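You operate a simulated robot arm through the tools that you are given. There is no shell and no other tool. Be economical: measure what you need, move in short steps, check, and stop when the job is done.

Carry out the task below with a simulated two-armed robot. There is one attempt and no reset: what you move stays moved.

JOB
Take the lid off the green jar and lay it down on the top of the workbench. Open the bottom trolley drawer, take the white bearing from the top of the side shelf and leave it in the inside of the bottom trolley drawer, then shut the drawer. Take the red spark plug on the top of the tyre bench and put it away on the top of the workbench. Fetch the blue block from the rear shelf of the green rickshaw and set it on the grey cracked lens. Do these in any order.

It is judged by the outcome, as a careful person would: the job done as asked, and still so three seconds after it is handed in. It fails if anything else is knocked over, pushed out of place, dropped, spilled or broken. A push-on lid holds only when it is set on centred and level and pressed home; a screw cap is set on level and turned clockwise until tight.

ROBOT AND FRAMES
Two 7-joint arms with two-finger parallel grippers on one trunk, on a base that drives. Base frame: it is fixed to the floor where the robot stands at the start and does not move with it; the origin is under the middle of the robot, x ahead of it, y to its left, z up. Lengths are in cm, angles in rad, forces in N, time in s.
The left shoulder is at the start at [5, 16.1, 109.8], the right one opposite. With the tool pointing down near the work surface each hand reaches from about 10 to 62 cm from the robot's upright axis, wherever it stands, measured 20 degrees to its own side. Places, roughly: bearing [0, 325, 50]; block [325, 550, 100]; bottom trolley drawer [-10, 270, 40]; cracked lens (9x9x2 cm) [350, 570, 100]; inside of the bottom trolley drawer [-20, 270, 30]; red spark plug (3x3x9 cm) [350, 280, 90]; top of the workbench [150, 80, 80]. Payload 3.43 kg a hand.
The TCP of each hand is the grasp point between the finger pads, 3 cm short of the fingertips. In the tool frame z runs along the fingers and y along their closing line. The gripper opens to 9.4 cm. The fingers are 2.8 cm wide and 1 cm thick; the gripper's body (5 by 9.6 cm) begins 5.5 cm behind the TCP.
Orientation is that of the tool frame in the base frame, as a unit quaternion [x, y, z, w]. With the fingers straight down and closing along the base's y, the tool's x points along the base's -x, its y along +y and its z along -z.

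CONTROLS
- The arms move only by the tool apply_moves. It takes "left_moves", "right_moves" or both (then of equal length, played together; a hand with none holds still); each is a list that holds one entry, the list of rows, each a list of 7 numbers: the turn, a rotation vector about the tool's x, y, z in units of 90 degrees (1.0 is 90 degrees), then the shift along the tool's x, y, z in units of 400 mm (1.0 is 400 mm), then the opening, from 0 (shut) to 1 (fully open). In form: [[[wx, wy, wz, dx, dy, dz, jaw], ...]]. A call has 1 to 10 rows; each row is the pose to reach, as a shift and turn from the pose commanded when the call began, along the tool's axes at that moment. A call with a number of a shift or a turn outside -1 to 1 is refused whole. A row lasts 0.2 s, in which the tool goes at most 5 cm and 0.15 rad; a call with a longer step from one row to the next is refused whole, and so is a gripper value outside its range. A pose out of reach is approached as far as the arm can. The call stops where the force on the tool passes 40 N (or 10 N more than at its start, if that is more) or the arm is blocked; 0.2 s more then pass. Each finger travels about 4.5 cm/s and halts on what it meets, pressing with about 22 N; the grip force reading is that of the motor and also rises with nothing between the fingers. The clock runs only during rows and for 0.2 s after the last one: add rows that repeat a pose to give the fingers time. The reply holds the time, the measured pose of the TCP, the force on the tool along the base axes, the opening and the grip force, in the units named above and with some noise, with the torque about the TCP (base axes, N m) and any sound that the robot's microphone picked up, and new pictures: "show" is both (left out), scene, wrist or none (wrist: the cameras of the hands that moved).
- Cameras (640 x 400 px; columns grow to the right, rows downward): "scene" is now at [12.4, 2.7, 124.61]; the picture's right is [0.32, -0.95, 0.00], its down [-0.38, -0.13, -0.92] and it looks along [0.87, 0.29, -0.40] (base axes); focal length 255 px, centre (320, 200). "left" rides on the left gripper at [7.6, -1.4, -10.2] in its tool frame; the picture's right is [0.18, 0.98, 0.00], its down [-0.75, 0.14, -0.64] and it looks along [-0.63, 0.12, 0.77] (tool axes); focal length 243 px, centre (320, 200). "right" rides on the right gripper at [7.6, 1.4, -10.3] in its tool frame; the picture's right is [-0.18, 0.98, 0.00], its down [-0.75, -0.14, -0.64] and it looks along [-0.63, -0.12, 0.77] (tool axes); focal length 243 px, centre (320, 200). There is no depth. A picture from a camera that has moved, and an enlarged one, comes with that camera's place and axes in the base frame and with its lens. The place of the scene camera against the robot may be out by one fixed shift of up to 1.2 cm in any direction.
- move_column(by): slides the trunk up (or, below 0, down) by that many cm; the arms and the scene camera ride with it, the base frame stays. It gives what a move gives, with no picture.
- steer(legs): drives the robot by 1 to 6 legs, each [ahead, left, turn to the left] in cm, cm and rad, along the robot's own axes; the way and the turn of a leg run together, so that a leg with both is an arc; at most 150 cm and 3.142 rad a leg. The arms and the cameras ride along, it lands a little off, and it stops where it bumps. It gives what a move gives, and a new picture of the scene camera.
- turn_head(pan, tilt): turns the head with the scene camera to pan (to the left, within 1.396 rad either way) and tilt (down, from -0.506 to 1.204), counted from straight ahead of the robot. It gives what a move gives, and a new picture of the scene camera.
- close_up(camera, box): a new picture of the part [left, top, right, bottom] of that camera's present view, enlarged. It takes no simulated time.
- finish_job(): hands the job in; it is judged then, once.

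Work in short steps. Places have to be worked out from the pictures, the camera data and where the tool is seen: move nearer, look again, correct. Check each grasp and each placing, and mend what went wrong. You have 165 turns and 260 pictures in all, those below and enlarged ones among them. Open the grippers and draw the arms clear of the work before you hand the job in, unless the task says otherwise; then end with one line.

The tools are called after "Request:" as a command line: name --argument value ..., lists and objects as JSON in quotes. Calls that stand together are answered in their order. apply_moves: Moves the arms, as the interface text tells. Its arguments: {"type":"object","properties":{"left_moves":{"type":"array","items":{"type":"array","items":{"type":"array","items":{"type":"number"}}}},"right_moves":{"type":"array","items":{"type":"array","items":{"type":"array","items":{"type":"number"}}}},"show":{"type":"string","enum":["both","scene","wrist","none"]}},"required":[]} The other tools are called the same way: move_column (by) slides the trunk up or down; steer (legs) drives the base; turn_head (pan, tilt) turns the head that bears the scene camera; close_up (camera, box) takes an enlarged picture of a part of a camera's view; finish_job () hands the job in.

At the start:

```text
t: 0.0
left_tcp_pos: [34.35, 22.31, 110.99]
left_orientation: [-0.001, 1.0, 0.0, 0.0]
left_force: [0.1, 0.1, 0.6]
left_ft_torque: [0.01, 0.03, -0.02]
left_finger_gap: 9.42
left_grip_force: 0.0
right_tcp_pos: [34.12, -6.42, 109.21]
right_orientation: [0.001, 1.0, 0.0, 0.0]
right_force: [0.1, 0.2, -0.1]
right_ft_torque: [-0.01, -0.04, 0.02]
right_finger_gap: 9.38
right_grip_force: 0.1
trunk travel left (down, up): [-12.5, 14.2]
robot x, y, heading: [0.12, 0.0, -0.0]
head pan, tilt: [0.325, 0.41]
```

scene: 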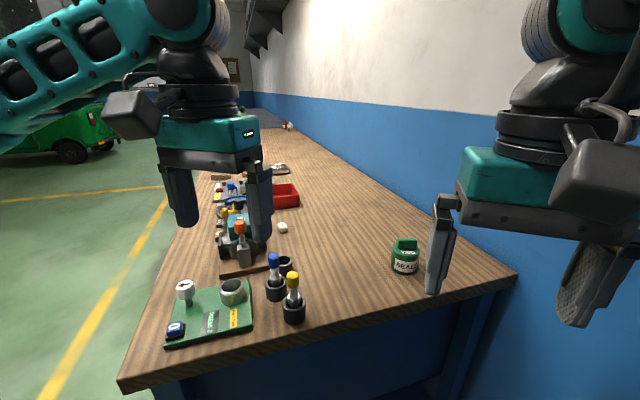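
right: 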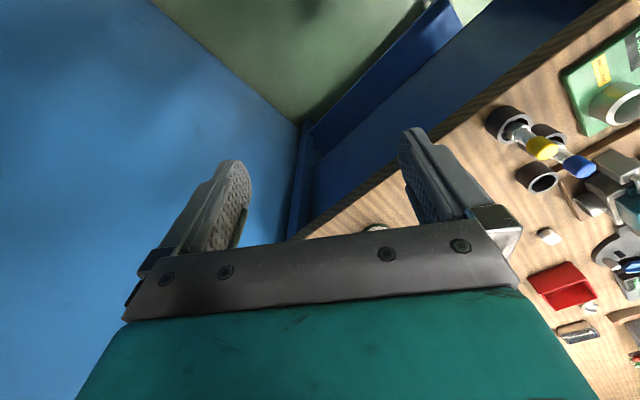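
left: 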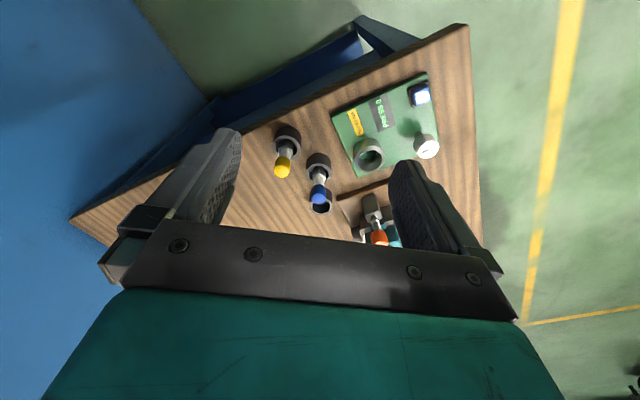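

The bench is ahead, set obliquely, and the green jar is about 70 cm away. I'll look closely at it first.

Request:
close_up --camera "scene" --box '[360, 210, 460, 290]'

Request:
close_up --camera "scene" --box '[120, 130, 360, 360]'

Request:
turn_head --pan 1.3 --tilt 0.3

```text
5.00 times, centred on (410, 250) of scene
camera zoom: at [12.4, 2.7, 124.61], right [0.32, -0.95, 0.0], down [-0.38, -0.13, -0.92], along [0.87, 0.29, -0.4], focal length 1275 px, centre (-130, -50)
```

zoom: 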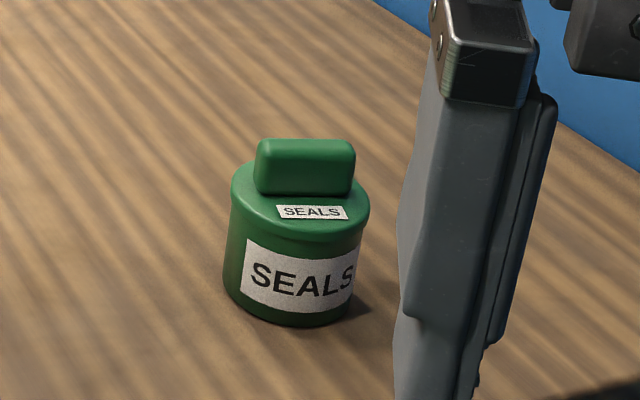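

```text
1.74 times, centred on (240, 245) of scene
camera zoom: at [12.4, 2.7, 124.61], right [0.32, -0.95, 0.0], down [-0.38, -0.13, -0.92], along [0.87, 0.29, -0.4], focal length 443 px, centre (459, 122)
```

zoom: 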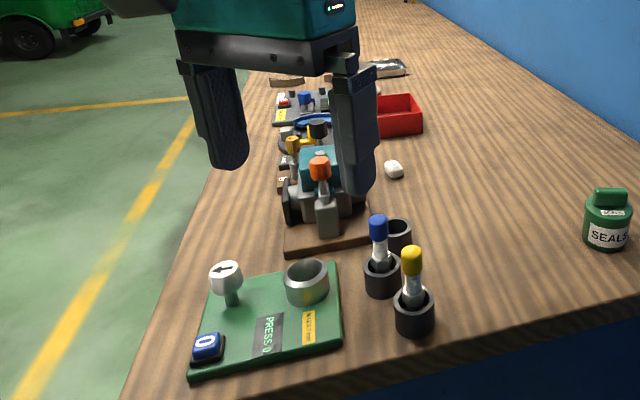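

```text
t: 1.2
left_tcp_pos: [34.3, 22.3, 111.0]
left_orientation: [-0.001, 1.0, 0.0, 0.0]
left_force: [-0.3, -0.2, -0.1]
left_ft_torque: [-0.01, -0.02, 0.0]
left_finger_gap: 9.41
left_grip_force: 0.1
right_tcp_pos: [34.16, -6.29, 109.19]
right_orientation: [0.001, 1.0, 0.0, 0.0]
right_force: [-0.2, 0.4, 0.2]
right_ft_torque: [0.01, -0.02, -0.01]
right_finger_gap: 9.4
right_grip_force: 0.1
trunk travel left (down, up): [-12.5, 14.2]
robot x, y, heading: [-0.01, 0.05, 0.001]
head pan, tilt: [1.3, 0.3]
camera scene: at [6.13, 8.75, 125.64], right [0.96, -0.27, 0.0], down [-0.08, -0.28, -0.96], along [0.26, 0.92, -0.3], focal length 255 px, centre (320, 200)
```

scene: 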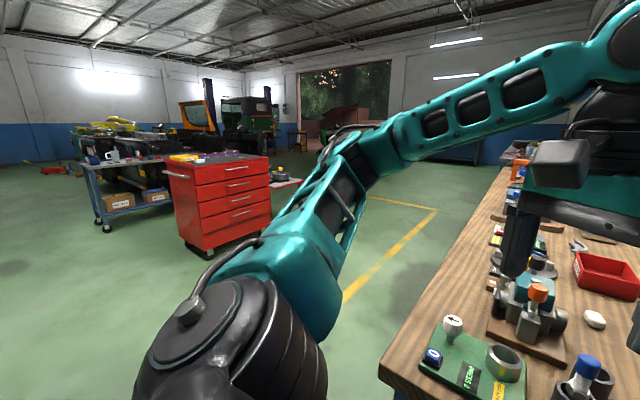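

The lid has a bar handle. I'll drive nearer and turn left so the jar falls in the right hand's range, then look at it.

Request:
steer --legs '[[18, -9, 0], [0, 0, 0.45]]'

Request:
turn_head --pan -0.3 --tilt 0.6

```text
t: 2.7
left_tcp_pos: [48.49, 15.22, 111.22]
left_orientation: [0.001, 1.0, -0.002, 0.002]
left_force: [0.4, 0.5, -0.4]
left_ft_torque: [0.01, -0.04, -0.01]
left_finger_gap: 9.41
left_grip_force: 0.1
right_tcp_pos: [48.17, -13.23, 109.54]
right_orientation: [0.0, 1.0, -0.002, 0.002]
right_force: [1.2, 0.5, 1.2]
right_ft_torque: [-0.03, 0.0, 0.02]
right_finger_gap: 9.43
right_grip_force: 0.0
trunk travel left (down, up): [-12.5, 14.2]
robot x, y, heading: [14.87, -7.25, -0.001]
head pan, tilt: [1.3, 0.3]
stopped in leg 1: the robot was blocked; the commanded pose is now the measured one
camera scene: at [20.16, 1.83, 125.67], right [0.96, -0.27, 0.01], down [-0.07, -0.29, -0.95], along [0.26, 0.92, -0.3], focal length 255 px, centre (320, 200)
```

scene: 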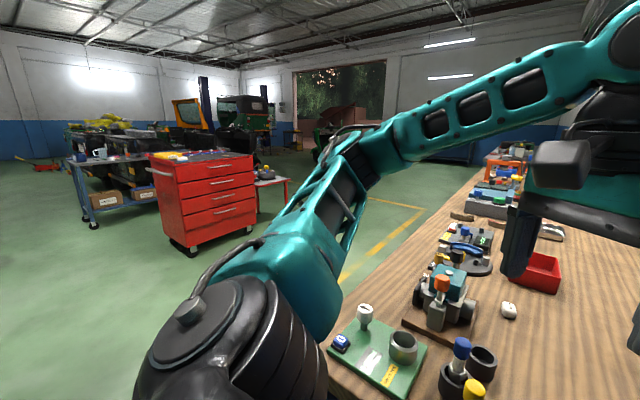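

```text
t: 4.4
left_tcp_pos: [48.52, 15.29, 111.21]
left_orientation: [0.001, 1.0, -0.003, 0.003]
left_force: [-1.0, -1.3, -0.6]
left_ft_torque: [-0.01, -0.01, -0.01]
left_finger_gap: 9.41
left_grip_force: 0.0
right_tcp_pos: [48.2, -13.26, 109.35]
right_orientation: [0.0, 1.0, -0.004, 0.001]
right_force: [0.2, 0.8, -0.1]
right_ft_torque: [0.0, 0.03, 0.0]
right_finger_gap: 9.4
right_grip_force: 0.1
trunk travel left (down, up): [-12.5, 14.2]
robot x, y, heading: [14.85, -7.33, 0.002]
head pan, tilt: [-0.3, 0.6]
camera scene: at [26.08, -9.76, 123.01], right [-0.3, -0.95, 0.0], down [-0.53, 0.16, -0.83], along [0.79, -0.25, -0.56], focal length 255 px, centre (320, 200)
```

scene: 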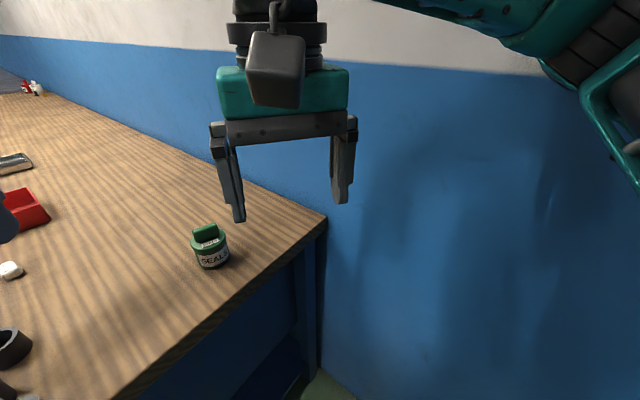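

The base is touching the bench, so I'll back off slightly and turn left, then zoom on the jar.

Request:
steer --legs '[[-3, 0, 0], [0, 0, 0.4]]'

Request:
turn_head --pan -0.4 --tilt 0.7

```text
t: 6.4
left_tcp_pos: [34.93, 26.33, 111.01]
left_orientation: [-0.197, 0.98, -0.001, -0.001]
left_force: [0.3, 0.8, 0.5]
left_ft_torque: [0.0, 0.01, 0.02]
left_finger_gap: 9.4
left_grip_force: 0.0
right_tcp_pos: [45.61, -0.1, 109.14]
right_orientation: [-0.198, 0.98, -0.001, -0.002]
right_force: [0.1, 0.4, -0.2]
right_ft_torque: [0.02, 0.0, 0.0]
right_finger_gap: 9.39
right_grip_force: 0.1
trunk travel left (down, up): [-12.5, 14.2]
robot x, y, heading: [11.98, -7.51, 0.403]
head pan, tilt: [-0.3, 0.6]
camera scene: at [23.94, -5.28, 122.89], right [0.1, -1.0, 0.0], down [-0.56, -0.05, -0.83], along [0.82, 0.08, -0.56], focal length 255 px, centre (320, 200)
```

scene: 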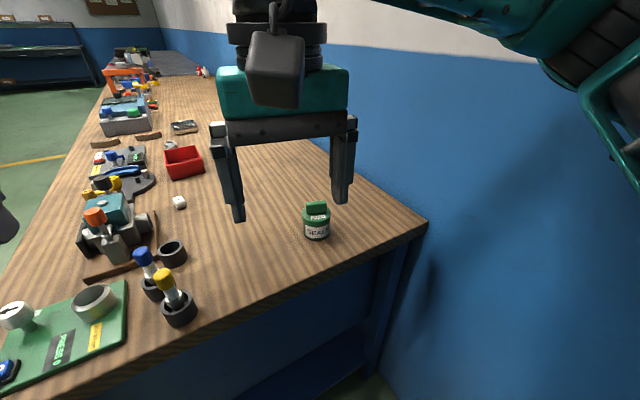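

```text
t: 7.1
left_tcp_pos: [34.93, 26.38, 110.84]
left_orientation: [-0.196, 0.981, -0.001, 0.0]
left_force: [-0.9, 0.0, -0.2]
left_ft_torque: [-0.02, 0.01, -0.01]
left_finger_gap: 9.4
left_grip_force: 0.0
right_tcp_pos: [45.73, -0.11, 109.12]
right_orientation: [-0.198, 0.98, -0.001, -0.003]
right_force: [0.2, 0.4, 0.8]
right_ft_torque: [-0.02, 0.03, 0.02]
right_finger_gap: 9.4
right_grip_force: 0.0
trunk travel left (down, up): [-12.5, 14.2]
robot x, y, heading: [11.94, -7.29, 0.396]
head pan, tilt: [-0.4, 0.7]
camera scene: at [23.64, -6.17, 122.03], right [0.0, -1.0, 0.0], down [-0.64, 0.0, -0.77], along [0.77, 0.0, -0.64], focal length 255 px, centre (320, 200)
```

scene: 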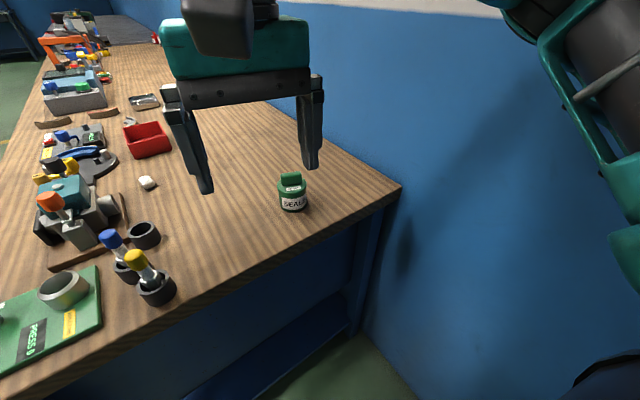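

Jar estimated near [66..73, 0..1]. I'll move the right hand forward and to the right to see it with the wrist camera.

Request:
apply_moves --right_moves '[[[0, 0, 0, -0.07, -0.08, 0, 1], [0, 0, 0, -0.14, -0.17, 0, 1]]]' --show "both"

```text
t: 7.7
left_tcp_pos: [34.93, 26.38, 111.08]
left_orientation: [-0.196, 0.981, -0.001, -0.001]
left_force: [0.1, -0.1, 0.1]
left_ft_torque: [-0.01, 0.0, -0.01]
left_finger_gap: 9.39
left_grip_force: 0.0
right_tcp_pos: [53.52, -3.85, 109.32]
right_orientation: [-0.198, 0.98, -0.001, -0.002]
right_force: [-0.1, -0.2, -0.2]
right_ft_torque: [0.0, -0.01, -0.01]
right_finger_gap: 9.37
right_grip_force: 0.1
trunk travel left (down, up): [-12.5, 14.2]
robot x, y, heading: [11.68, -7.35, 0.399]
head pan, tilt: [-0.4, 0.7]
camera scene: at [23.67, -6.2, 122.02], right [0.0, -1.0, 0.0], down [-0.64, 0.0, -0.76], along [0.76, 0.0, -0.64], focal length 255 px, centre (320, 200)
camera right: at [45.97, -5.47, 119.5], right [-0.21, 0.98, 0.0], down [0.75, 0.16, 0.64], along [0.62, 0.13, -0.77], focal length 243 px, centre (320, 200)
```

scene: 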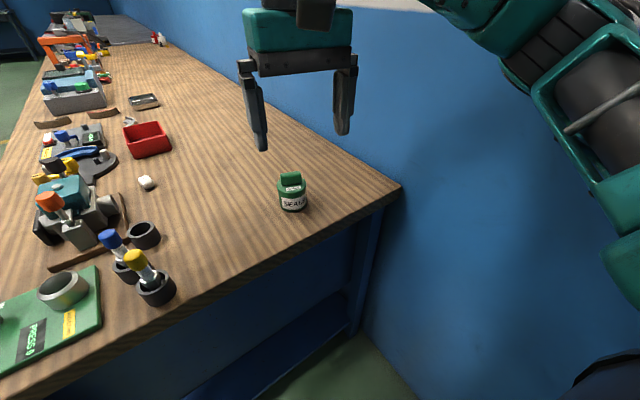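
right: 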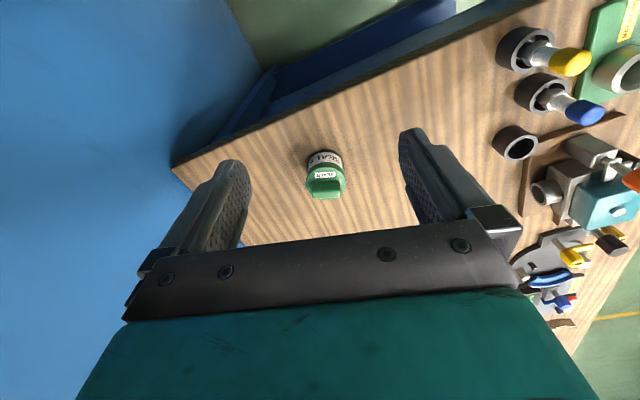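

Request:
close_up --camera "right" --box '[285, 135, 365, 215]'

Request:
close_up --camera "scene" --box '[260, 160, 330, 220]'

```text
5.00 times, centred on (325, 175) of right
camera zoom: at [45.97, -5.47, 119.5], right [-0.21, 0.98, 0.0], down [0.75, 0.16, 0.64], along [0.62, 0.13, -0.77], focal length 1213 px, centre (295, 325)
```

zoom: 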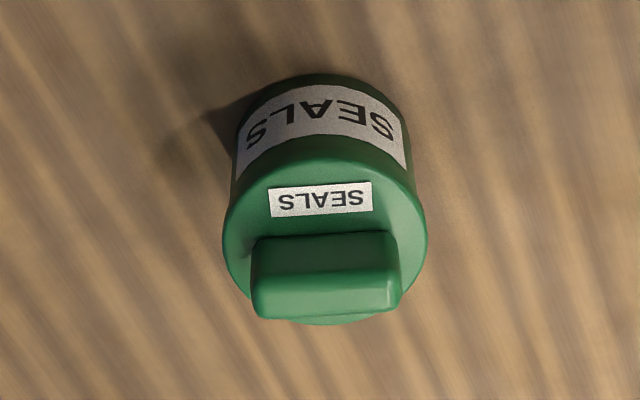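

```text
6.67 times, centred on (295, 190) of scene
camera zoom: at [23.67, -6.2, 122.02], right [0.0, -1.0, 0.0], down [-0.64, 0.0, -0.76], along [0.76, 0.0, -0.64], focal length 1700 px, centre (487, 267)
```

zoom: 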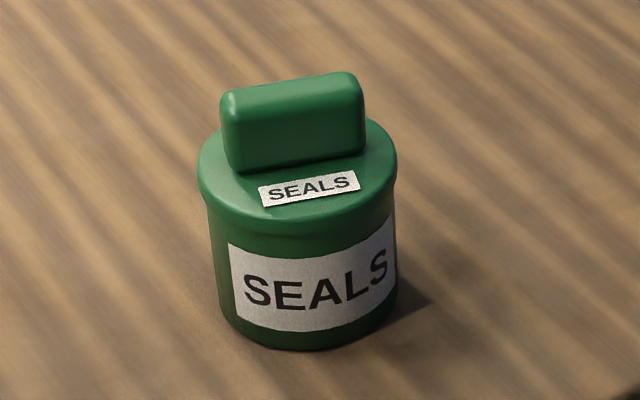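

The handle bar is about 4 cm long, running near base y, at about [64.7,-0.6] with top z≈93.5. I'll align the right hand and move to just above it.

Request:
apply_moves --right_moves '[[[0, 0, 0.03, -0.0725, -0.008, 0, 1], [0, 0, 0.06, -0.145, -0.016, 0.03, 1], [0, 0, 0.09, -0.2175, -0.025, 0.09, 1], [0, 0, 0.127, -0.28, -0.033, 0.16, 1], [0, 0, 0.127, -0.29, -0.033, 0.22, 1]]]' --show "both"

```text
t: 8.9
left_tcp_pos: [34.93, 26.37, 110.97]
left_orientation: [-0.197, 0.98, 0.0, -0.001]
left_force: [-0.3, -0.7, 0.2]
left_ft_torque: [0.01, -0.02, 0.01]
left_finger_gap: 9.41
left_grip_force: 0.2
right_tcp_pos: [64.67, -0.8, 100.24]
right_orientation: [-0.098, 0.995, -0.002, -0.003]
right_force: [0.3, 0.8, 0.0]
right_ft_torque: [-0.02, 0.03, 0.01]
right_finger_gap: 9.43
right_grip_force: 0.0
trunk travel left (down, up): [-12.5, 14.2]
robot x, y, heading: [12.09, -7.48, 0.396]
head pan, tilt: [-0.4, 0.7]
camera scene: at [23.65, -6.18, 122.03], right [0.0, -1.0, 0.0], down [-0.64, 0.0, -0.76], along [0.76, 0.0, -0.64], focal length 255 px, centre (320, 200)
camera right: at [56.93, -0.73, 110.45], right [-0.01, 1.0, 0.0], down [0.77, 0.01, 0.64], along [0.64, 0.01, -0.77], focal length 243 px, centre (320, 200)
```

scene: 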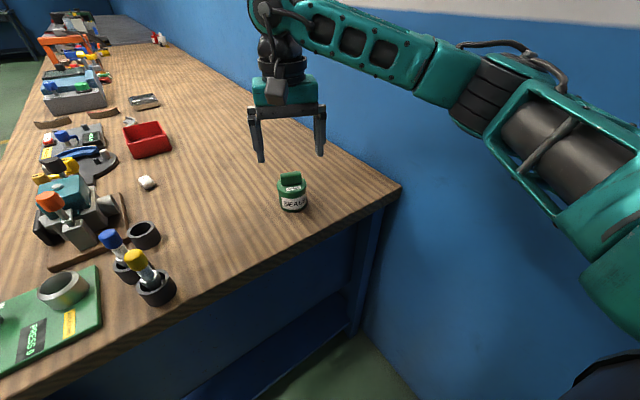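
right: 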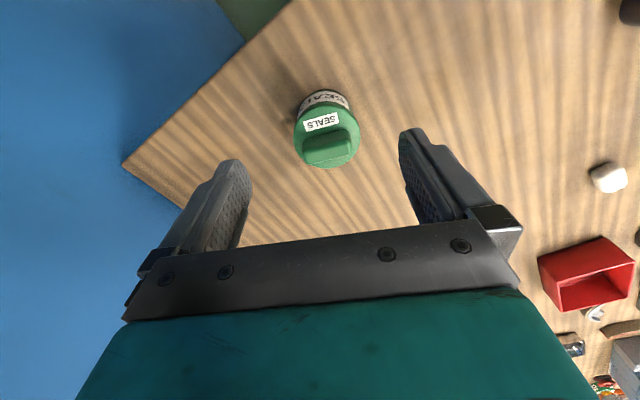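

Alignment looks good; the handle seems about 1 cm further ahead. I'll correct and descend a bit, then check.

Request:
apply_moves --right_moves '[[[0, 0, 0, -0.033, 0.008, 0.04, 1], [0, 0, 0, -0.033, 0.008, 0.08, 1]]]' --show "wrist"

Request:
close_up --camera "right" --box '[220, 60, 440, 200]'

Request:
close_up --camera "scene" --box '[220, 90, 360, 220]'

```text
t: 9.5
left_tcp_pos: [34.82, 26.24, 111.04]
left_orientation: [-0.197, 0.98, 0.0, -0.002]
left_force: [1.1, 0.9, 1.0]
left_ft_torque: [0.04, -0.01, -0.02]
left_finger_gap: 9.41
left_grip_force: 0.1
right_tcp_pos: [65.9, -0.14, 97.04]
right_orientation: [-0.099, 0.995, -0.001, -0.003]
right_force: [0.3, 0.7, -1.0]
right_ft_torque: [0.0, -0.02, 0.0]
right_finger_gap: 9.39
right_grip_force: 0.0
trunk travel left (down, up): [-12.5, 14.2]
robot x, y, heading: [11.53, -7.09, 0.395]
head pan, tilt: [-0.4, 0.7]
camera right: at [58.16, -0.1, 107.36], right [-0.01, 1.0, 0.0], down [0.77, 0.01, 0.64], along [0.64, 0.01, -0.77], focal length 243 px, centre (320, 200)
```

right: 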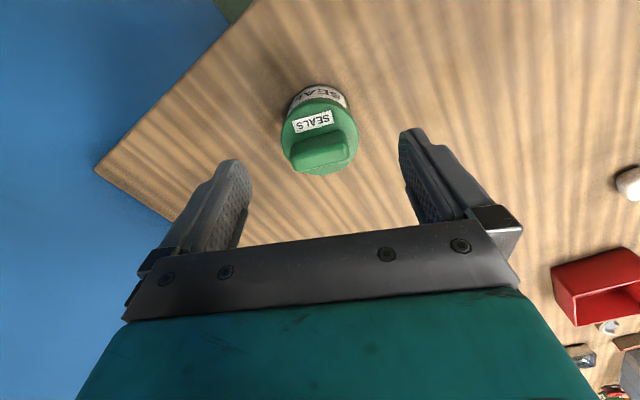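

```text
2.86 times, centred on (330, 130) of right
camera zoom: at [58.16, -0.1, 107.36], right [-0.01, 1.0, 0.0], down [0.77, 0.01, 0.64], along [0.64, 0.01, -0.77], focal length 693 px, centre (291, 400)
```

zoom: 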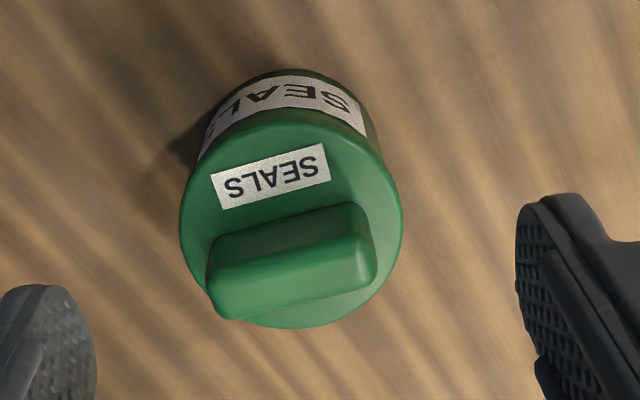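

```text
3.08 times, centred on (290, 155) of scene
camera zoom: at [23.65, -6.18, 122.03], right [0.0, -1.0, 0.0], down [-0.64, 0.0, -0.76], along [0.76, 0.0, -0.64], focal length 784 px, centre (412, 338)
```

zoom: 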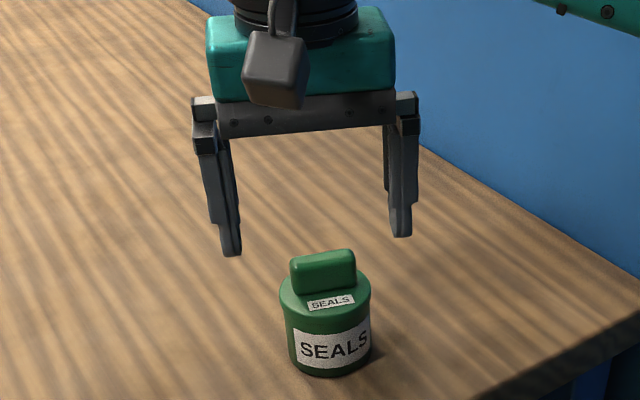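

Handle is centred under the tool at about [65.9,-0.1], top z≈93. I'll trim yaw, descend so the tips straddle the handle, and close.

Request:
apply_moves --right_moves '[[[0, 0, -0.07, 0, 0, 0.035, 1], [0, 0, -0.07, 0, 0, 0.066, 1], [0, 0, -0.07, 0, 0, 0.066, 0.3], [0, 0, -0.07, 0, 0, 0.066, 0.25], [0, 0, -0.07, 0, 0, 0.066, 0.25], [0, 0, -0.07, 0, 0, 0.066, 0.25], [0, 0, -0.07, 0, 0, 0.066, 0.25]]]' --show "both"

Request:
close_up --camera "scene" --box '[220, 90, 360, 220]'

```text
t: 11.1
left_tcp_pos: [34.83, 26.4, 110.99]
left_orientation: [-0.196, 0.981, 0.0, -0.002]
left_force: [-0.1, -0.1, -0.1]
left_ft_torque: [0.0, -0.05, -0.03]
left_finger_gap: 9.39
left_grip_force: 0.1
right_tcp_pos: [65.79, -0.22, 94.44]
right_orientation: [-0.153, 0.988, -0.002, -0.002]
right_force: [0.6, 0.8, 0.5]
right_ft_torque: [0.01, 0.0, -0.01]
right_finger_gap: 4.29
right_grip_force: 22.1
trunk travel left (down, up): [-12.5, 14.2]
robot x, y, heading: [12.1, -7.61, 0.395]
head pan, tilt: [-0.4, 0.7]
heard: snap
camera scene: at [23.65, -6.17, 122.03], right [0.0, -1.0, 0.0], down [-0.64, 0.0, -0.76], along [0.76, 0.0, -0.64], focal length 255 px, centre (320, 200)
camera right: at [58.13, -1.05, 104.76], right [-0.12, 0.99, 0.0], down [0.76, 0.1, 0.64], along [0.63, 0.08, -0.77], focal length 243 px, centre (320, 200)
```

scene: 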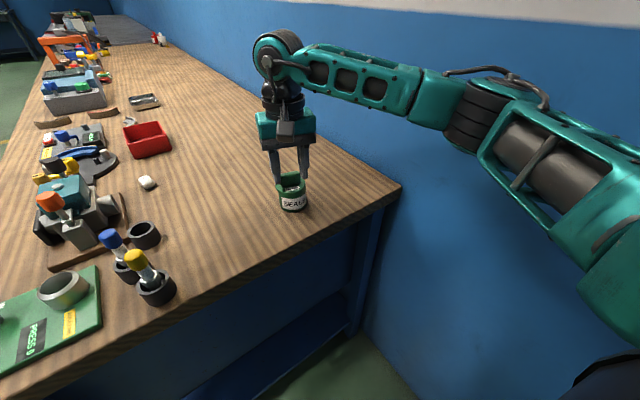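
right: 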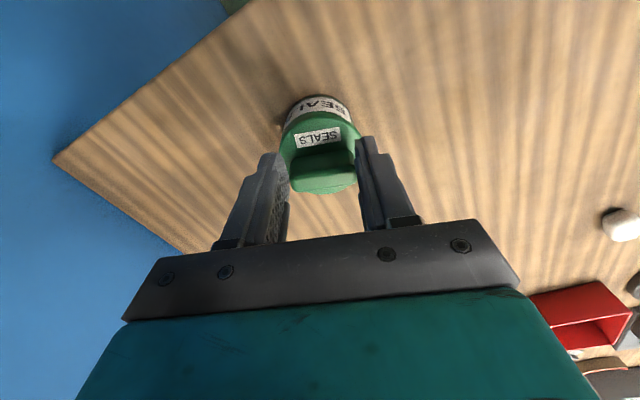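

```text
3.08 times, centred on (290, 155) of scene
camera zoom: at [23.65, -6.17, 122.03], right [0.0, -1.0, 0.0], down [-0.64, 0.0, -0.76], along [0.76, 0.0, -0.64], focal length 784 px, centre (412, 338)
```

zoom: 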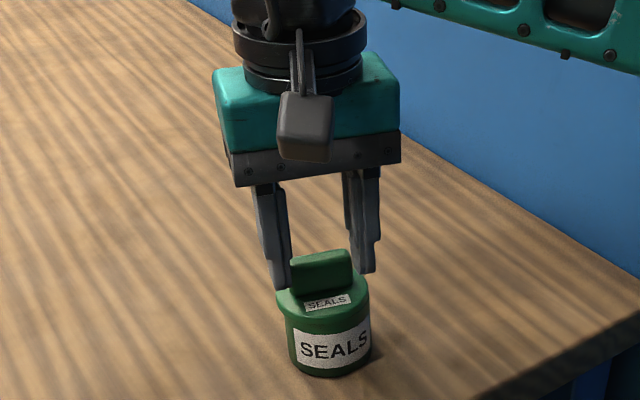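

The handle is gripped (gap 4.3). I'll lift gently straight up and see whether the lid comes off or the jar comes along.

Request:
apply_moves --right_moves '[[[0, 0, 0, 0, 0, -0.01, 0.2], [0, 0, 0, 0, 0, -0.02, 0.2], [0, 0, 0, 0, 0, -0.03, 0.2], [0, 0, 0, 0, 0, -0.04, 0.2]]]' --show "none"

Request:
close_up --camera "scene" --box '[220, 90, 360, 220]'

```text
t: 12.1
left_tcp_pos: [34.94, 26.42, 110.94]
left_orientation: [-0.197, 0.98, 0.0, 0.0]
left_force: [0.1, -0.1, 0.2]
left_ft_torque: [0.03, -0.02, -0.01]
left_finger_gap: 9.4
left_grip_force: 0.1
right_tcp_pos: [65.85, -0.24, 96.06]
right_orientation: [-0.154, 0.988, -0.001, -0.003]
right_force: [0.5, 0.2, -0.5]
right_ft_torque: [-0.02, 0.01, 0.04]
right_finger_gap: 4.3
right_grip_force: 21.9
trunk travel left (down, up): [-12.5, 14.2]
robot x, y, heading: [11.89, -7.46, 0.399]
head pan, tilt: [-0.4, 0.7]
```

```text
3.08 times, centred on (290, 155) of scene
camera zoom: at [23.64, -6.17, 122.03], right [0.0, -1.0, 0.0], down [-0.64, 0.0, -0.76], along [0.76, 0.0, -0.64], focal length 784 px, centre (412, 338)
```

zoom: 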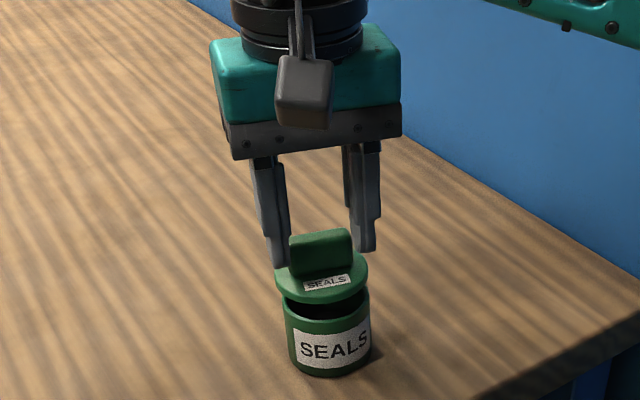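

Lid is off cleanly and the jar stayed put. I'll raise it, carry it ~13 cm toward +y over clear bench, and start lowering.

Request:
apply_moves --right_moves '[[[0, 0, 0, 0, 0, -0.06, 0.2], [0, 0, 0, -0.02, 0.08, -0.075, 0.2], [0, 0, 0, -0.04, 0.16, -0.075, 0.2], [0, 0, 0, -0.06, 0.24, -0.06, 0.2], [0, 0, 0, -0.078, 0.32, -0.02, 0.2], [0, 0, 0, -0.078, 0.326, 0.06, 0.2], [0, 0, 0, -0.078, 0.326, 0.09, 0.2]]]' --show "scene"

Request:
close_up --camera "scene" --box '[160, 90, 320, 220]'

```text
t: 13.7
left_tcp_pos: [34.91, 26.36, 110.98]
left_orientation: [-0.197, 0.98, 0.001, -0.001]
left_force: [-0.1, 0.2, -0.5]
left_ft_torque: [-0.05, 0.0, 0.05]
left_finger_gap: 9.37
left_grip_force: 0.1
right_tcp_pos: [65.05, 13.16, 92.35]
right_orientation: [-0.154, 0.988, -0.001, -0.003]
right_force: [1.1, -0.3, -0.7]
right_ft_torque: [-0.02, -0.01, 0.0]
right_finger_gap: 4.3
right_grip_force: 22.1
trunk travel left (down, up): [-12.5, 14.2]
robot x, y, heading: [11.83, -7.47, 0.398]
head pan, tilt: [-0.4, 0.7]
camera scene: at [23.65, -6.17, 122.03], right [0.0, -1.0, 0.0], down [-0.64, 0.0, -0.76], along [0.76, 0.0, -0.64], focal length 255 px, centre (320, 200)
```

scene: 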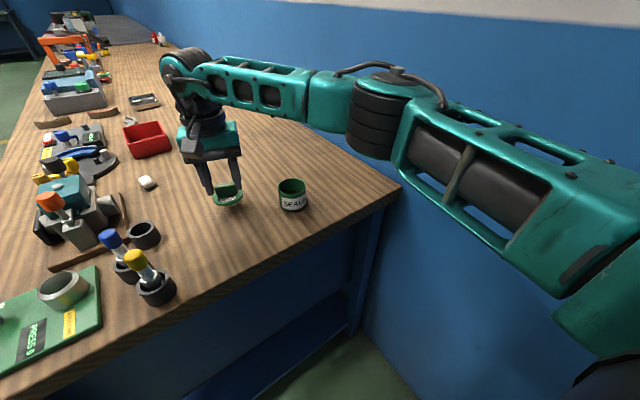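

```text
3.08 times, centred on (240, 155) of scene
camera zoom: at [23.65, -6.17, 122.03], right [0.0, -1.0, 0.0], down [-0.64, 0.0, -0.76], along [0.76, 0.0, -0.64], focal length 784 px, centre (566, 338)
```

zoom: 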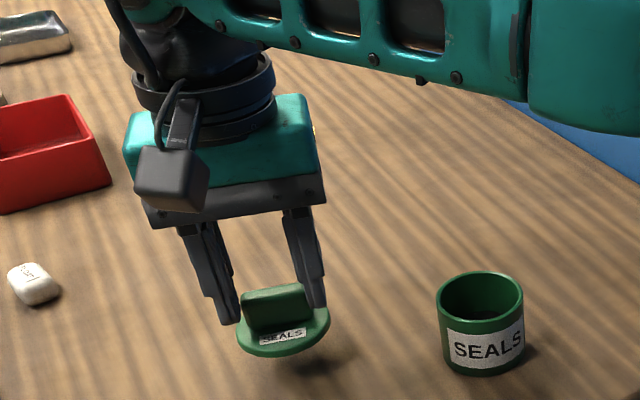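

The lid is about 1.5–2 cm above the bench. I'll lower in tiny steps and watch the force.

Request:
apply_moves --right_moves '[[[0, 0, 0, 0, 0, 0.01, 0.2], [0, 0, 0, 0, 0, 0.02, 0.2], [0, 0, 0, 0, 0, 0.028, 0.2], [0, 0, 0, 0, 0, 0.033, 0.2]]]' --show "none"

Request:
close_up --camera "scene" --box '[160, 90, 320, 220]'

```text
t: 14.7
left_tcp_pos: [34.88, 26.41, 111.03]
left_orientation: [-0.197, 0.98, 0.0, -0.001]
left_force: [0.2, 1.0, -0.8]
left_ft_torque: [-0.03, -0.01, -0.02]
left_finger_gap: 9.38
left_grip_force: 0.1
right_tcp_pos: [64.84, 13.07, 90.96]
right_orientation: [-0.154, 0.988, 0.0, -0.002]
right_force: [-0.9, 0.4, -0.6]
right_ft_torque: [-0.03, 0.01, -0.01]
right_finger_gap: 4.31
right_grip_force: 21.5
trunk travel left (down, up): [-12.5, 14.2]
robot x, y, heading: [11.9, -7.27, 0.395]
head pan, tilt: [-0.4, 0.7]
```

```text
3.08 times, centred on (240, 155) of scene
camera zoom: at [23.65, -6.17, 122.03], right [0.0, -1.0, 0.0], down [-0.64, 0.0, -0.76], along [0.76, 0.0, -0.64], focal length 784 px, centre (566, 338)
```

zoom: 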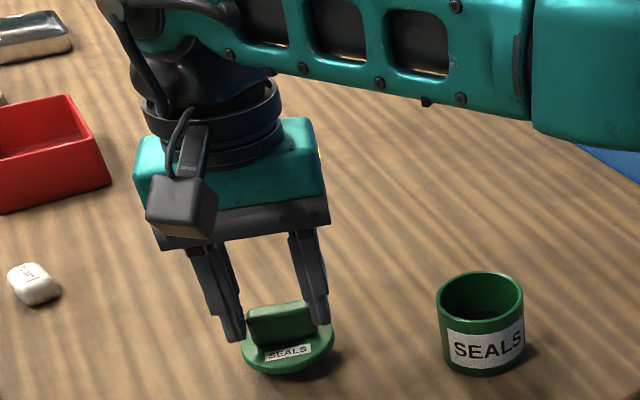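

Nearly down; I'll keep lowering in small steps until the force shows contact.

Request:
apply_moves --right_moves '[[[0, 0, 0, 0, 0, 0.006, 0.2], [0, 0, 0, 0, 0, 0.012, 0.2]]]' --show "none"

Request:
close_up --camera "scene" --box '[190, 150, 290, 220]'

```text
t: 15.3
left_tcp_pos: [34.93, 26.39, 111.04]
left_orientation: [-0.197, 0.98, 0.0, -0.001]
left_force: [-0.9, 0.7, 0.1]
left_ft_torque: [0.0, -0.01, 0.02]
left_finger_gap: 9.4
left_grip_force: 0.0
right_tcp_pos: [64.92, 13.15, 90.49]
right_orientation: [-0.154, 0.988, 0.0, -0.002]
right_force: [-0.3, -0.1, 0.1]
right_ft_torque: [0.0, -0.01, 0.01]
right_finger_gap: 4.27
right_grip_force: 22.0
trunk travel left (down, up): [-12.5, 14.2]
robot x, y, heading: [11.84, -7.14, 0.396]
head pan, tilt: [-0.4, 0.7]
```

```text
5.71 times, centred on (240, 185) of scene
camera zoom: at [23.65, -6.17, 122.03], right [0.0, -1.0, 0.0], down [-0.64, 0.0, -0.76], along [0.76, 0.0, -0.64], focal length 1457 px, centre (777, 286)
```

zoom: 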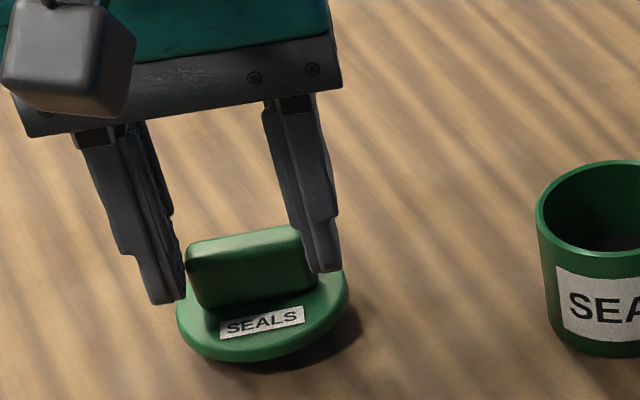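

Still a hair above the bench (shadow gap). I'll lower on until contact force appears.

Request:
apply_moves --right_moves '[[[0, 0, 0, 0, 0, 0.006, 0.2], [0, 0, 0, 0, 0, 0.012, 0.2], [0, 0, 0, 0, 0, 0.018, 0.2]]]' --show "none"

Request:
close_up --camera "scene" --box '[190, 150, 290, 220]'

```text
t: 16.1
left_tcp_pos: [34.94, 26.36, 111.03]
left_orientation: [-0.197, 0.98, -0.001, 0.0]
left_force: [0.0, -0.5, 0.5]
left_ft_torque: [0.01, -0.04, 0.01]
left_finger_gap: 9.4
left_grip_force: 0.0
right_tcp_pos: [64.77, 12.99, 89.68]
right_orientation: [-0.154, 0.988, -0.001, -0.002]
right_force: [-0.5, 0.0, -1.2]
right_ft_torque: [-0.01, 0.0, 0.01]
right_finger_gap: 4.27
right_grip_force: 23.0
trunk travel left (down, up): [-12.5, 14.2]
robot x, y, heading: [11.96, -7.58, 0.398]
head pan, tilt: [-0.4, 0.7]
```

```text
5.71 times, centred on (240, 185) of scene
camera zoom: at [23.65, -6.17, 122.03], right [0.0, -1.0, 0.0], down [-0.64, 0.0, -0.76], along [0.76, 0.0, -0.64], focal length 1457 px, centre (777, 286)
```

zoom: 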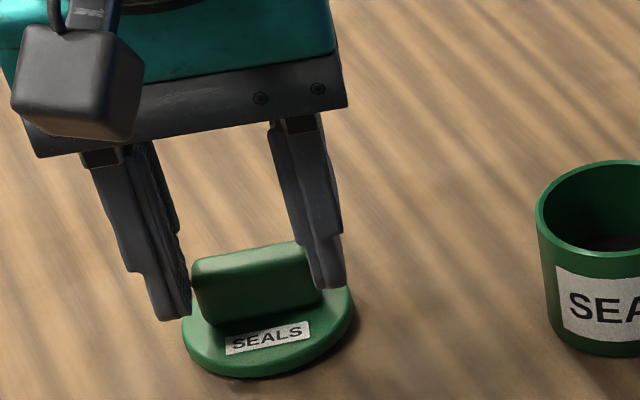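

Request:
apply_moves --right_moves '[[[0, 0, 0, 0, 0, 0.006, 0.2], [0, 0, 0, 0, 0, 0.012, 0.2], [0, 0, 0, 0, 0, 0.018, 0.2]]]' --show "none"

Request:
close_up --camera "scene" --box '[190, 150, 290, 220]'

```text
t: 16.9
left_tcp_pos: [34.76, 26.36, 111.03]
left_orientation: [-0.196, 0.981, 0.0, 0.0]
left_force: [1.3, 0.7, -0.2]
left_ft_torque: [0.04, -0.01, 0.03]
left_finger_gap: 9.41
left_grip_force: 0.1
right_tcp_pos: [64.78, 12.94, 89.31]
right_orientation: [-0.153, 0.988, 0.001, -0.001]
right_force: [0.0, -3.8, 16.3]
right_ft_torque: [0.11, 0.01, 0.0]
right_finger_gap: 4.28
right_grip_force: 22.3
trunk travel left (down, up): [-12.5, 14.2]
robot x, y, heading: [11.77, -7.59, 0.395]
head pan, tilt: [-0.4, 0.7]
```

```text
5.71 times, centred on (240, 185) of scene
camera zoom: at [23.52, -6.26, 122.08], right [0.0, -1.0, 0.0], down [-0.64, 0.0, -0.77], along [0.77, 0.0, -0.64], focal length 1457 px, centre (777, 286)
```

zoom: 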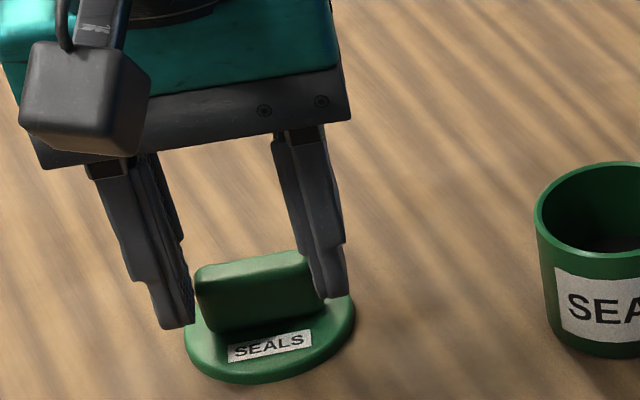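

Contact (16 N). Ease up slightly, release, rise straight up and draw the hand back.

Request:
apply_moves --right_moves '[[[0, 0, 0, 0, 0, -0.01, 0.2], [0, 0, 0, 0, 0, -0.01, 0.7], [0, 0, 0, 0, 0, -0.01, 0.8], [0, 0, 0, 0, 0, -0.01, 0.9], [0, 0, 0, 0, 0, -0.06, 0.9], [0, 0, 0, 0, 0, -0.16, 0.9], [0, 0, 0, 0, 0, -0.28, 0.9], [0, 0, 0, 0, 0, -0.4, 0.9], [0, 0, 0, 0.1, 0, -0.45, 0.9], [0, 0, 0, 0.2, 0, -0.5, 0.9]]]' --show "scene"

```text
t: 19.1
left_tcp_pos: [34.81, 26.29, 111.0]
left_orientation: [-0.197, 0.98, 0.0, -0.001]
left_force: [-0.1, 0.5, 0.3]
left_ft_torque: [0.02, 0.0, 0.0]
left_finger_gap: 9.39
left_grip_force: 0.1
right_tcp_pos: [57.2, 10.41, 109.24]
right_orientation: [-0.153, 0.988, -0.002, -0.003]
right_force: [-0.4, 0.0, 0.4]
right_ft_torque: [0.0, 0.03, 0.0]
right_finger_gap: 8.43
right_grip_force: 0.1
trunk travel left (down, up): [-12.5, 14.2]
robot x, y, heading: [11.79, -7.46, 0.394]
head pan, tilt: [-0.4, 0.7]
camera scene: at [23.61, -6.19, 122.03], right [0.0, -1.0, 0.0], down [-0.64, 0.0, -0.77], along [0.77, 0.0, -0.64], focal length 255 px, centre (320, 200)
```

scene: 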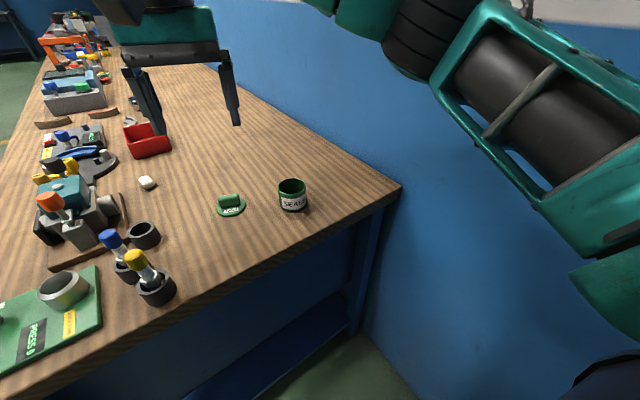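

The lid lies on the bench beside the jar. I'll pull the right hand back and drive around the bench corner toward the trolley.

Request:
apply_moves --right_moves '[[[0, 0, 0, 0.1, -0.02, 0, 0.9], [0, 0, 0, 0.2, -0.05, 0, 0.9], [0, 0, 0, 0.3, -0.08, 0, 0.9], [0, 0, 0, 0.38, -0.1, 0, 0.9]]]' --show "none"

Request:
steer --legs '[[-45, 0, 0], [0, 0, 1.17], [145, 0, 0]]'

Request:
turn_head --pan 0.0 --tilt 0.35

```text
t: 20.1
left_tcp_pos: [34.88, 26.29, 111.04]
left_orientation: [-0.197, 0.98, 0.0, 0.0]
left_force: [1.5, 0.1, -0.3]
left_ft_torque: [-0.01, 0.0, -0.01]
left_finger_gap: 9.41
left_grip_force: 0.0
right_tcp_pos: [43.96, 2.28, 109.05]
right_orientation: [-0.153, 0.988, -0.002, -0.002]
right_force: [0.2, 0.2, 0.2]
right_ft_torque: [0.03, 0.01, 0.0]
right_finger_gap: 8.43
right_grip_force: 0.0
trunk travel left (down, up): [-12.5, 14.2]
robot x, y, heading: [12.14, -7.39, 0.395]
head pan, tilt: [-0.4, 0.7]
```

```text
t: 32.5
left_tcp_pos: [-45.38, 156.18, 111.05]
left_orientation: [-0.689, 0.725, -0.001, 0.0]
left_force: [0.9, 0.3, 0.0]
left_ft_torque: [0.02, 0.0, 0.02]
left_finger_gap: 9.4
left_grip_force: 0.1
right_tcp_pos: [-19.82, 153.93, 109.23]
right_orientation: [-0.656, 0.755, -0.002, -0.001]
right_force: [0.9, -0.2, -0.2]
right_ft_torque: [-0.02, -0.04, 0.0]
right_finger_gap: 8.42
right_grip_force: 0.0
trunk travel left (down, up): [-12.5, 14.2]
robot x, y, heading: [-24.89, 120.98, 1.523]
head pan, tilt: [-0.4, 0.7]
camera scene: at [-21.34, 132.2, 122.03], right [0.9, -0.43, 0.0], down [-0.28, -0.58, -0.76], along [0.33, 0.69, -0.64], focal length 255 px, centre (320, 200)
```

scene: 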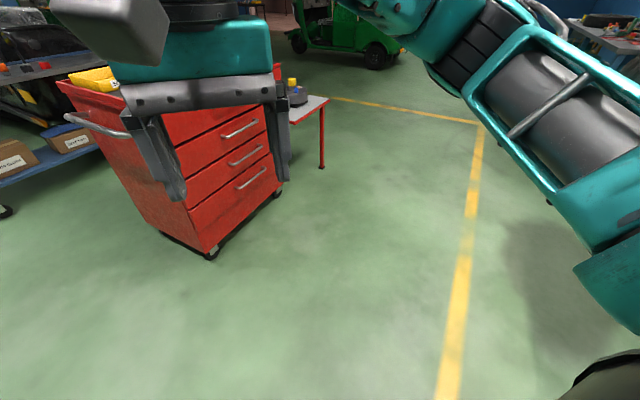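

```text
t: 33.4
left_tcp_pos: [-45.34, 156.18, 111.1]
left_orientation: [-0.689, 0.725, 0.0, 0.0]
left_force: [-0.1, -0.5, -0.6]
left_ft_torque: [0.0, -0.01, -0.01]
left_finger_gap: 9.39
left_grip_force: 0.0
right_tcp_pos: [-19.99, 153.99, 109.23]
right_orientation: [-0.656, 0.755, -0.002, -0.001]
right_force: [0.8, -0.5, -0.4]
right_ft_torque: [-0.02, 0.0, 0.03]
right_finger_gap: 8.48
right_grip_force: 0.0
trunk travel left (down, up): [-12.5, 14.2]
robot x, y, heading: [-24.93, 121.0, 1.525]
head pan, tilt: [0.0, 0.351]
camera scene: at [-24.56, 133.84, 125.16], right [1.0, -0.05, 0.0], down [-0.02, -0.34, -0.94], along [0.05, 0.94, -0.34], focal length 255 px, centre (320, 200)
```

scene: 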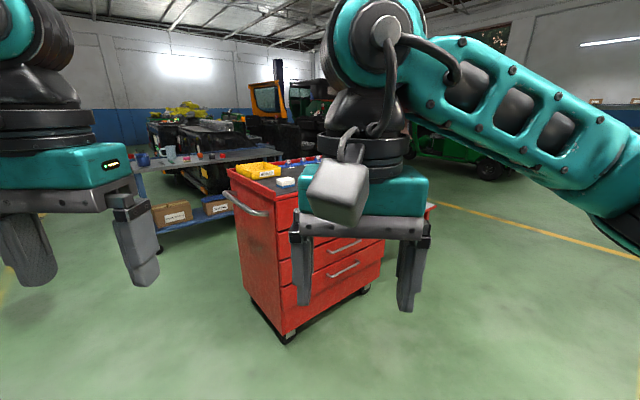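

The trolley's front faces roughly [0.49,-0.87]; bottom handle near [-6,255,41]. I'll drive to squarely in front of it at a distance and lower the trunk.

Request:
steer --legs '[[61, -58, 0], [0, 0, 0.56]]'

Request:
turn_head --pan 0.0 --tilt 0.6

```text
t: 39.4
left_tcp_pos: [-1.17, 197.78, 110.94]
left_orientation: [0.864, -0.503, 0.0, 0.0]
left_force: [0.7, -0.1, -0.6]
left_ft_torque: [0.0, 0.0, 0.0]
left_finger_gap: 9.39
left_grip_force: 0.1
right_tcp_pos: [21.59, 209.67, 109.19]
right_orientation: [0.841, -0.54, 0.003, 0.001]
right_force: [0.5, 0.4, -0.2]
right_ft_torque: [0.04, -0.01, 0.0]
right_finger_gap: 8.47
right_grip_force: 0.1
trunk travel left (down, up): [-12.5, 14.2]
robot x, y, heading: [35.19, 178.62, 2.091]
head pan, tilt: [0.0, 0.351]
camera scene: at [28.32, 190.33, 125.17], right [0.87, 0.5, 0.0], down [0.17, -0.3, -0.94], along [-0.47, 0.82, -0.34], focal length 255 px, centre (320, 200)
```

scene: 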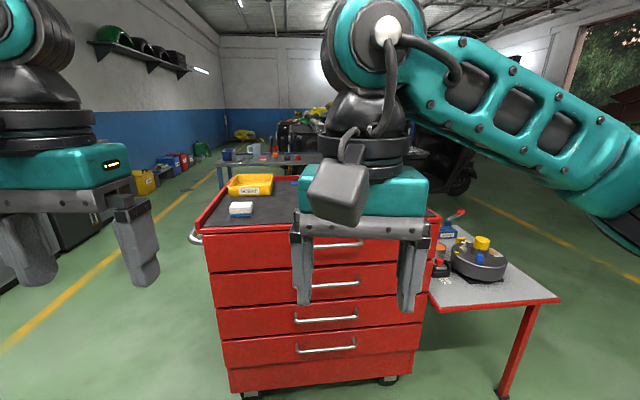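

```text
t: 40.2
left_tcp_pos: [-1.0, 197.78, 110.94]
left_orientation: [0.864, -0.503, 0.001, -0.001]
left_force: [0.3, -0.4, -0.1]
left_ft_torque: [-0.01, -0.04, 0.02]
left_finger_gap: 9.38
left_grip_force: 0.1
right_tcp_pos: [21.55, 209.64, 109.2]
right_orientation: [0.841, -0.54, 0.002, 0.001]
right_force: [-0.8, 0.7, -0.5]
right_ft_torque: [-0.02, -0.01, 0.01]
right_finger_gap: 8.48
right_grip_force: 0.0
trunk travel left (down, up): [-12.5, 14.2]
robot x, y, heading: [35.55, 179.36, 2.086]
head pan, tilt: [0.0, 0.6]
camera scene: at [28.57, 189.93, 122.9], right [0.87, 0.5, 0.0], down [0.28, -0.49, -0.83], along [-0.41, 0.72, -0.56], focal length 255 px, centre (320, 200)
```

scene: 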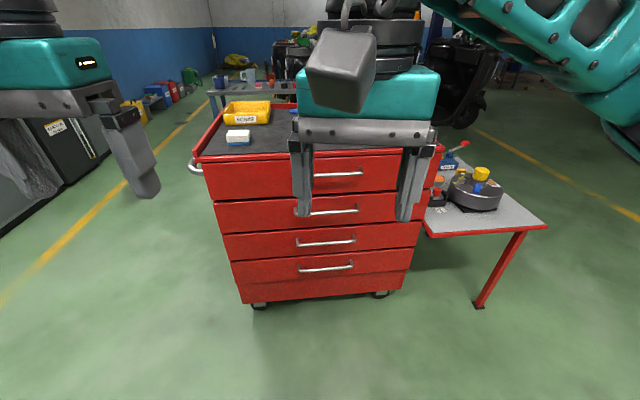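

The bottom handle is near [-6,256,38], and the face normal is about [0.58,-0.81]. I'll lower the trunk, square up, and roll the right hand so the fingers close in the vertical plane.

Request:
steer --legs '[[0, 0, 0.1]]'

Request:
move_column --by -12

Request:
apply_moves --right_moves '[[[0, 0, 0.094, 0, 0, 0, 0.9], [0, 0, 0.188, 0, 0, 0, 0.9], [0, 0, 0.282, 0, 0, 0, 0.9], [0, 0, 0.376, 0, 0, 0, 0.9], [0, 0, 0.47, 0, 0, 0, 0.9], [0, 0, 0.564, 0, 0, 0, 0.9], [0, 0, 0.658, 0, 0, 0, 0.9], [0, 0, 0.752, 0, 0, 0, 0.9], [0, 0, 0.846, 0, 0, 0, 0.9], [0, 0, 0.94, 0, 0, 0, 0.9]]]' --show "scene"

```text
t: 41.1
left_tcp_pos: [-2.77, 194.17, 110.96]
left_orientation: [0.888, -0.46, 0.0, -0.001]
left_force: [0.5, -0.9, 0.3]
left_ft_torque: [-0.03, 0.0, -0.02]
left_finger_gap: 9.38
left_grip_force: 0.1
right_tcp_pos: [18.74, 208.12, 109.27]
right_orientation: [0.867, -0.499, 0.003, 0.001]
right_force: [0.2, 1.5, 0.8]
right_ft_torque: [-0.02, 0.01, 0.02]
right_finger_gap: 8.46
right_grip_force: 0.1
trunk travel left (down, up): [-12.5, 14.2]
robot x, y, heading: [35.26, 179.06, 2.188]
head pan, tilt: [0.0, 0.6]
camera scene: at [27.5, 189.24, 122.89], right [0.82, 0.58, 0.0], down [0.33, -0.46, -0.83], along [-0.48, 0.67, -0.56], focal length 255 px, centre (320, 200)
```

scene: 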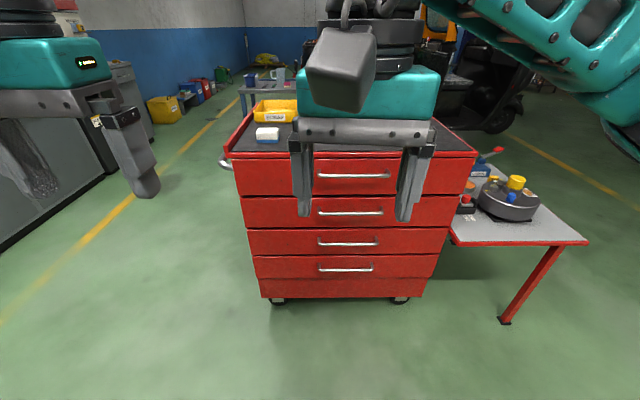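

```text
t: 42.6
left_tcp_pos: [-2.86, 194.24, 98.87]
left_orientation: [0.888, -0.46, 0.0, 0.0]
left_force: [-0.3, 0.7, 0.1]
left_ft_torque: [-0.02, -0.02, -0.03]
left_finger_gap: 9.39
left_grip_force: 0.1
right_tcp_pos: [18.69, 208.2, 97.26]
right_orientation: [0.867, -0.499, 0.003, 0.001]
right_force: [-0.2, 0.3, -0.6]
right_ft_torque: [0.0, 0.0, 0.04]
right_finger_gap: 8.48
right_grip_force: 0.0
trunk travel left (down, up): [-0.5, 26.2]
robot x, y, heading: [35.67, 179.44, 2.186]
head pan, tilt: [0.0, 0.6]
```

```text
t: 44.8
left_tcp_pos: [-2.72, 194.15, 98.98]
left_orientation: [0.888, -0.461, 0.001, 0.001]
left_force: [0.4, -1.0, 0.4]
left_ft_torque: [0.02, 0.01, 0.01]
left_finger_gap: 9.36
left_grip_force: 0.1
right_tcp_pos: [18.76, 208.12, 97.16]
right_orientation: [-0.306, 0.952, -0.001, 0.0]
right_force: [0.2, 0.0, -1.1]
right_ft_torque: [0.02, 0.0, -0.02]
right_finger_gap: 8.47
right_grip_force: 0.2
trunk travel left (down, up): [-0.5, 26.2]
robot x, y, heading: [35.33, 179.13, 2.186]
head pan, tilt: [0.0, 0.6]
camera scene: at [27.52, 189.26, 110.89], right [0.82, 0.58, 0.0], down [0.33, -0.46, -0.83], along [-0.48, 0.67, -0.56], focal length 255 px, centre (320, 200)
```

scene: 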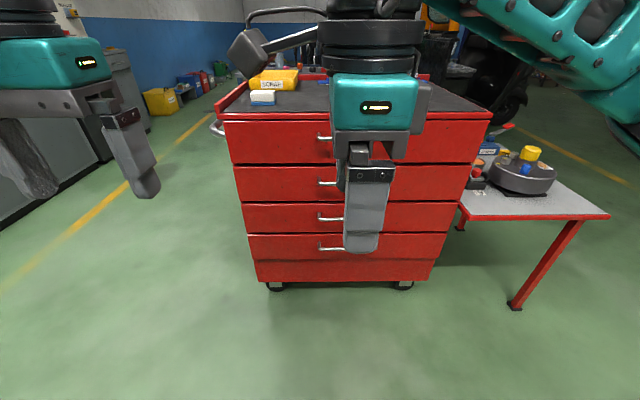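

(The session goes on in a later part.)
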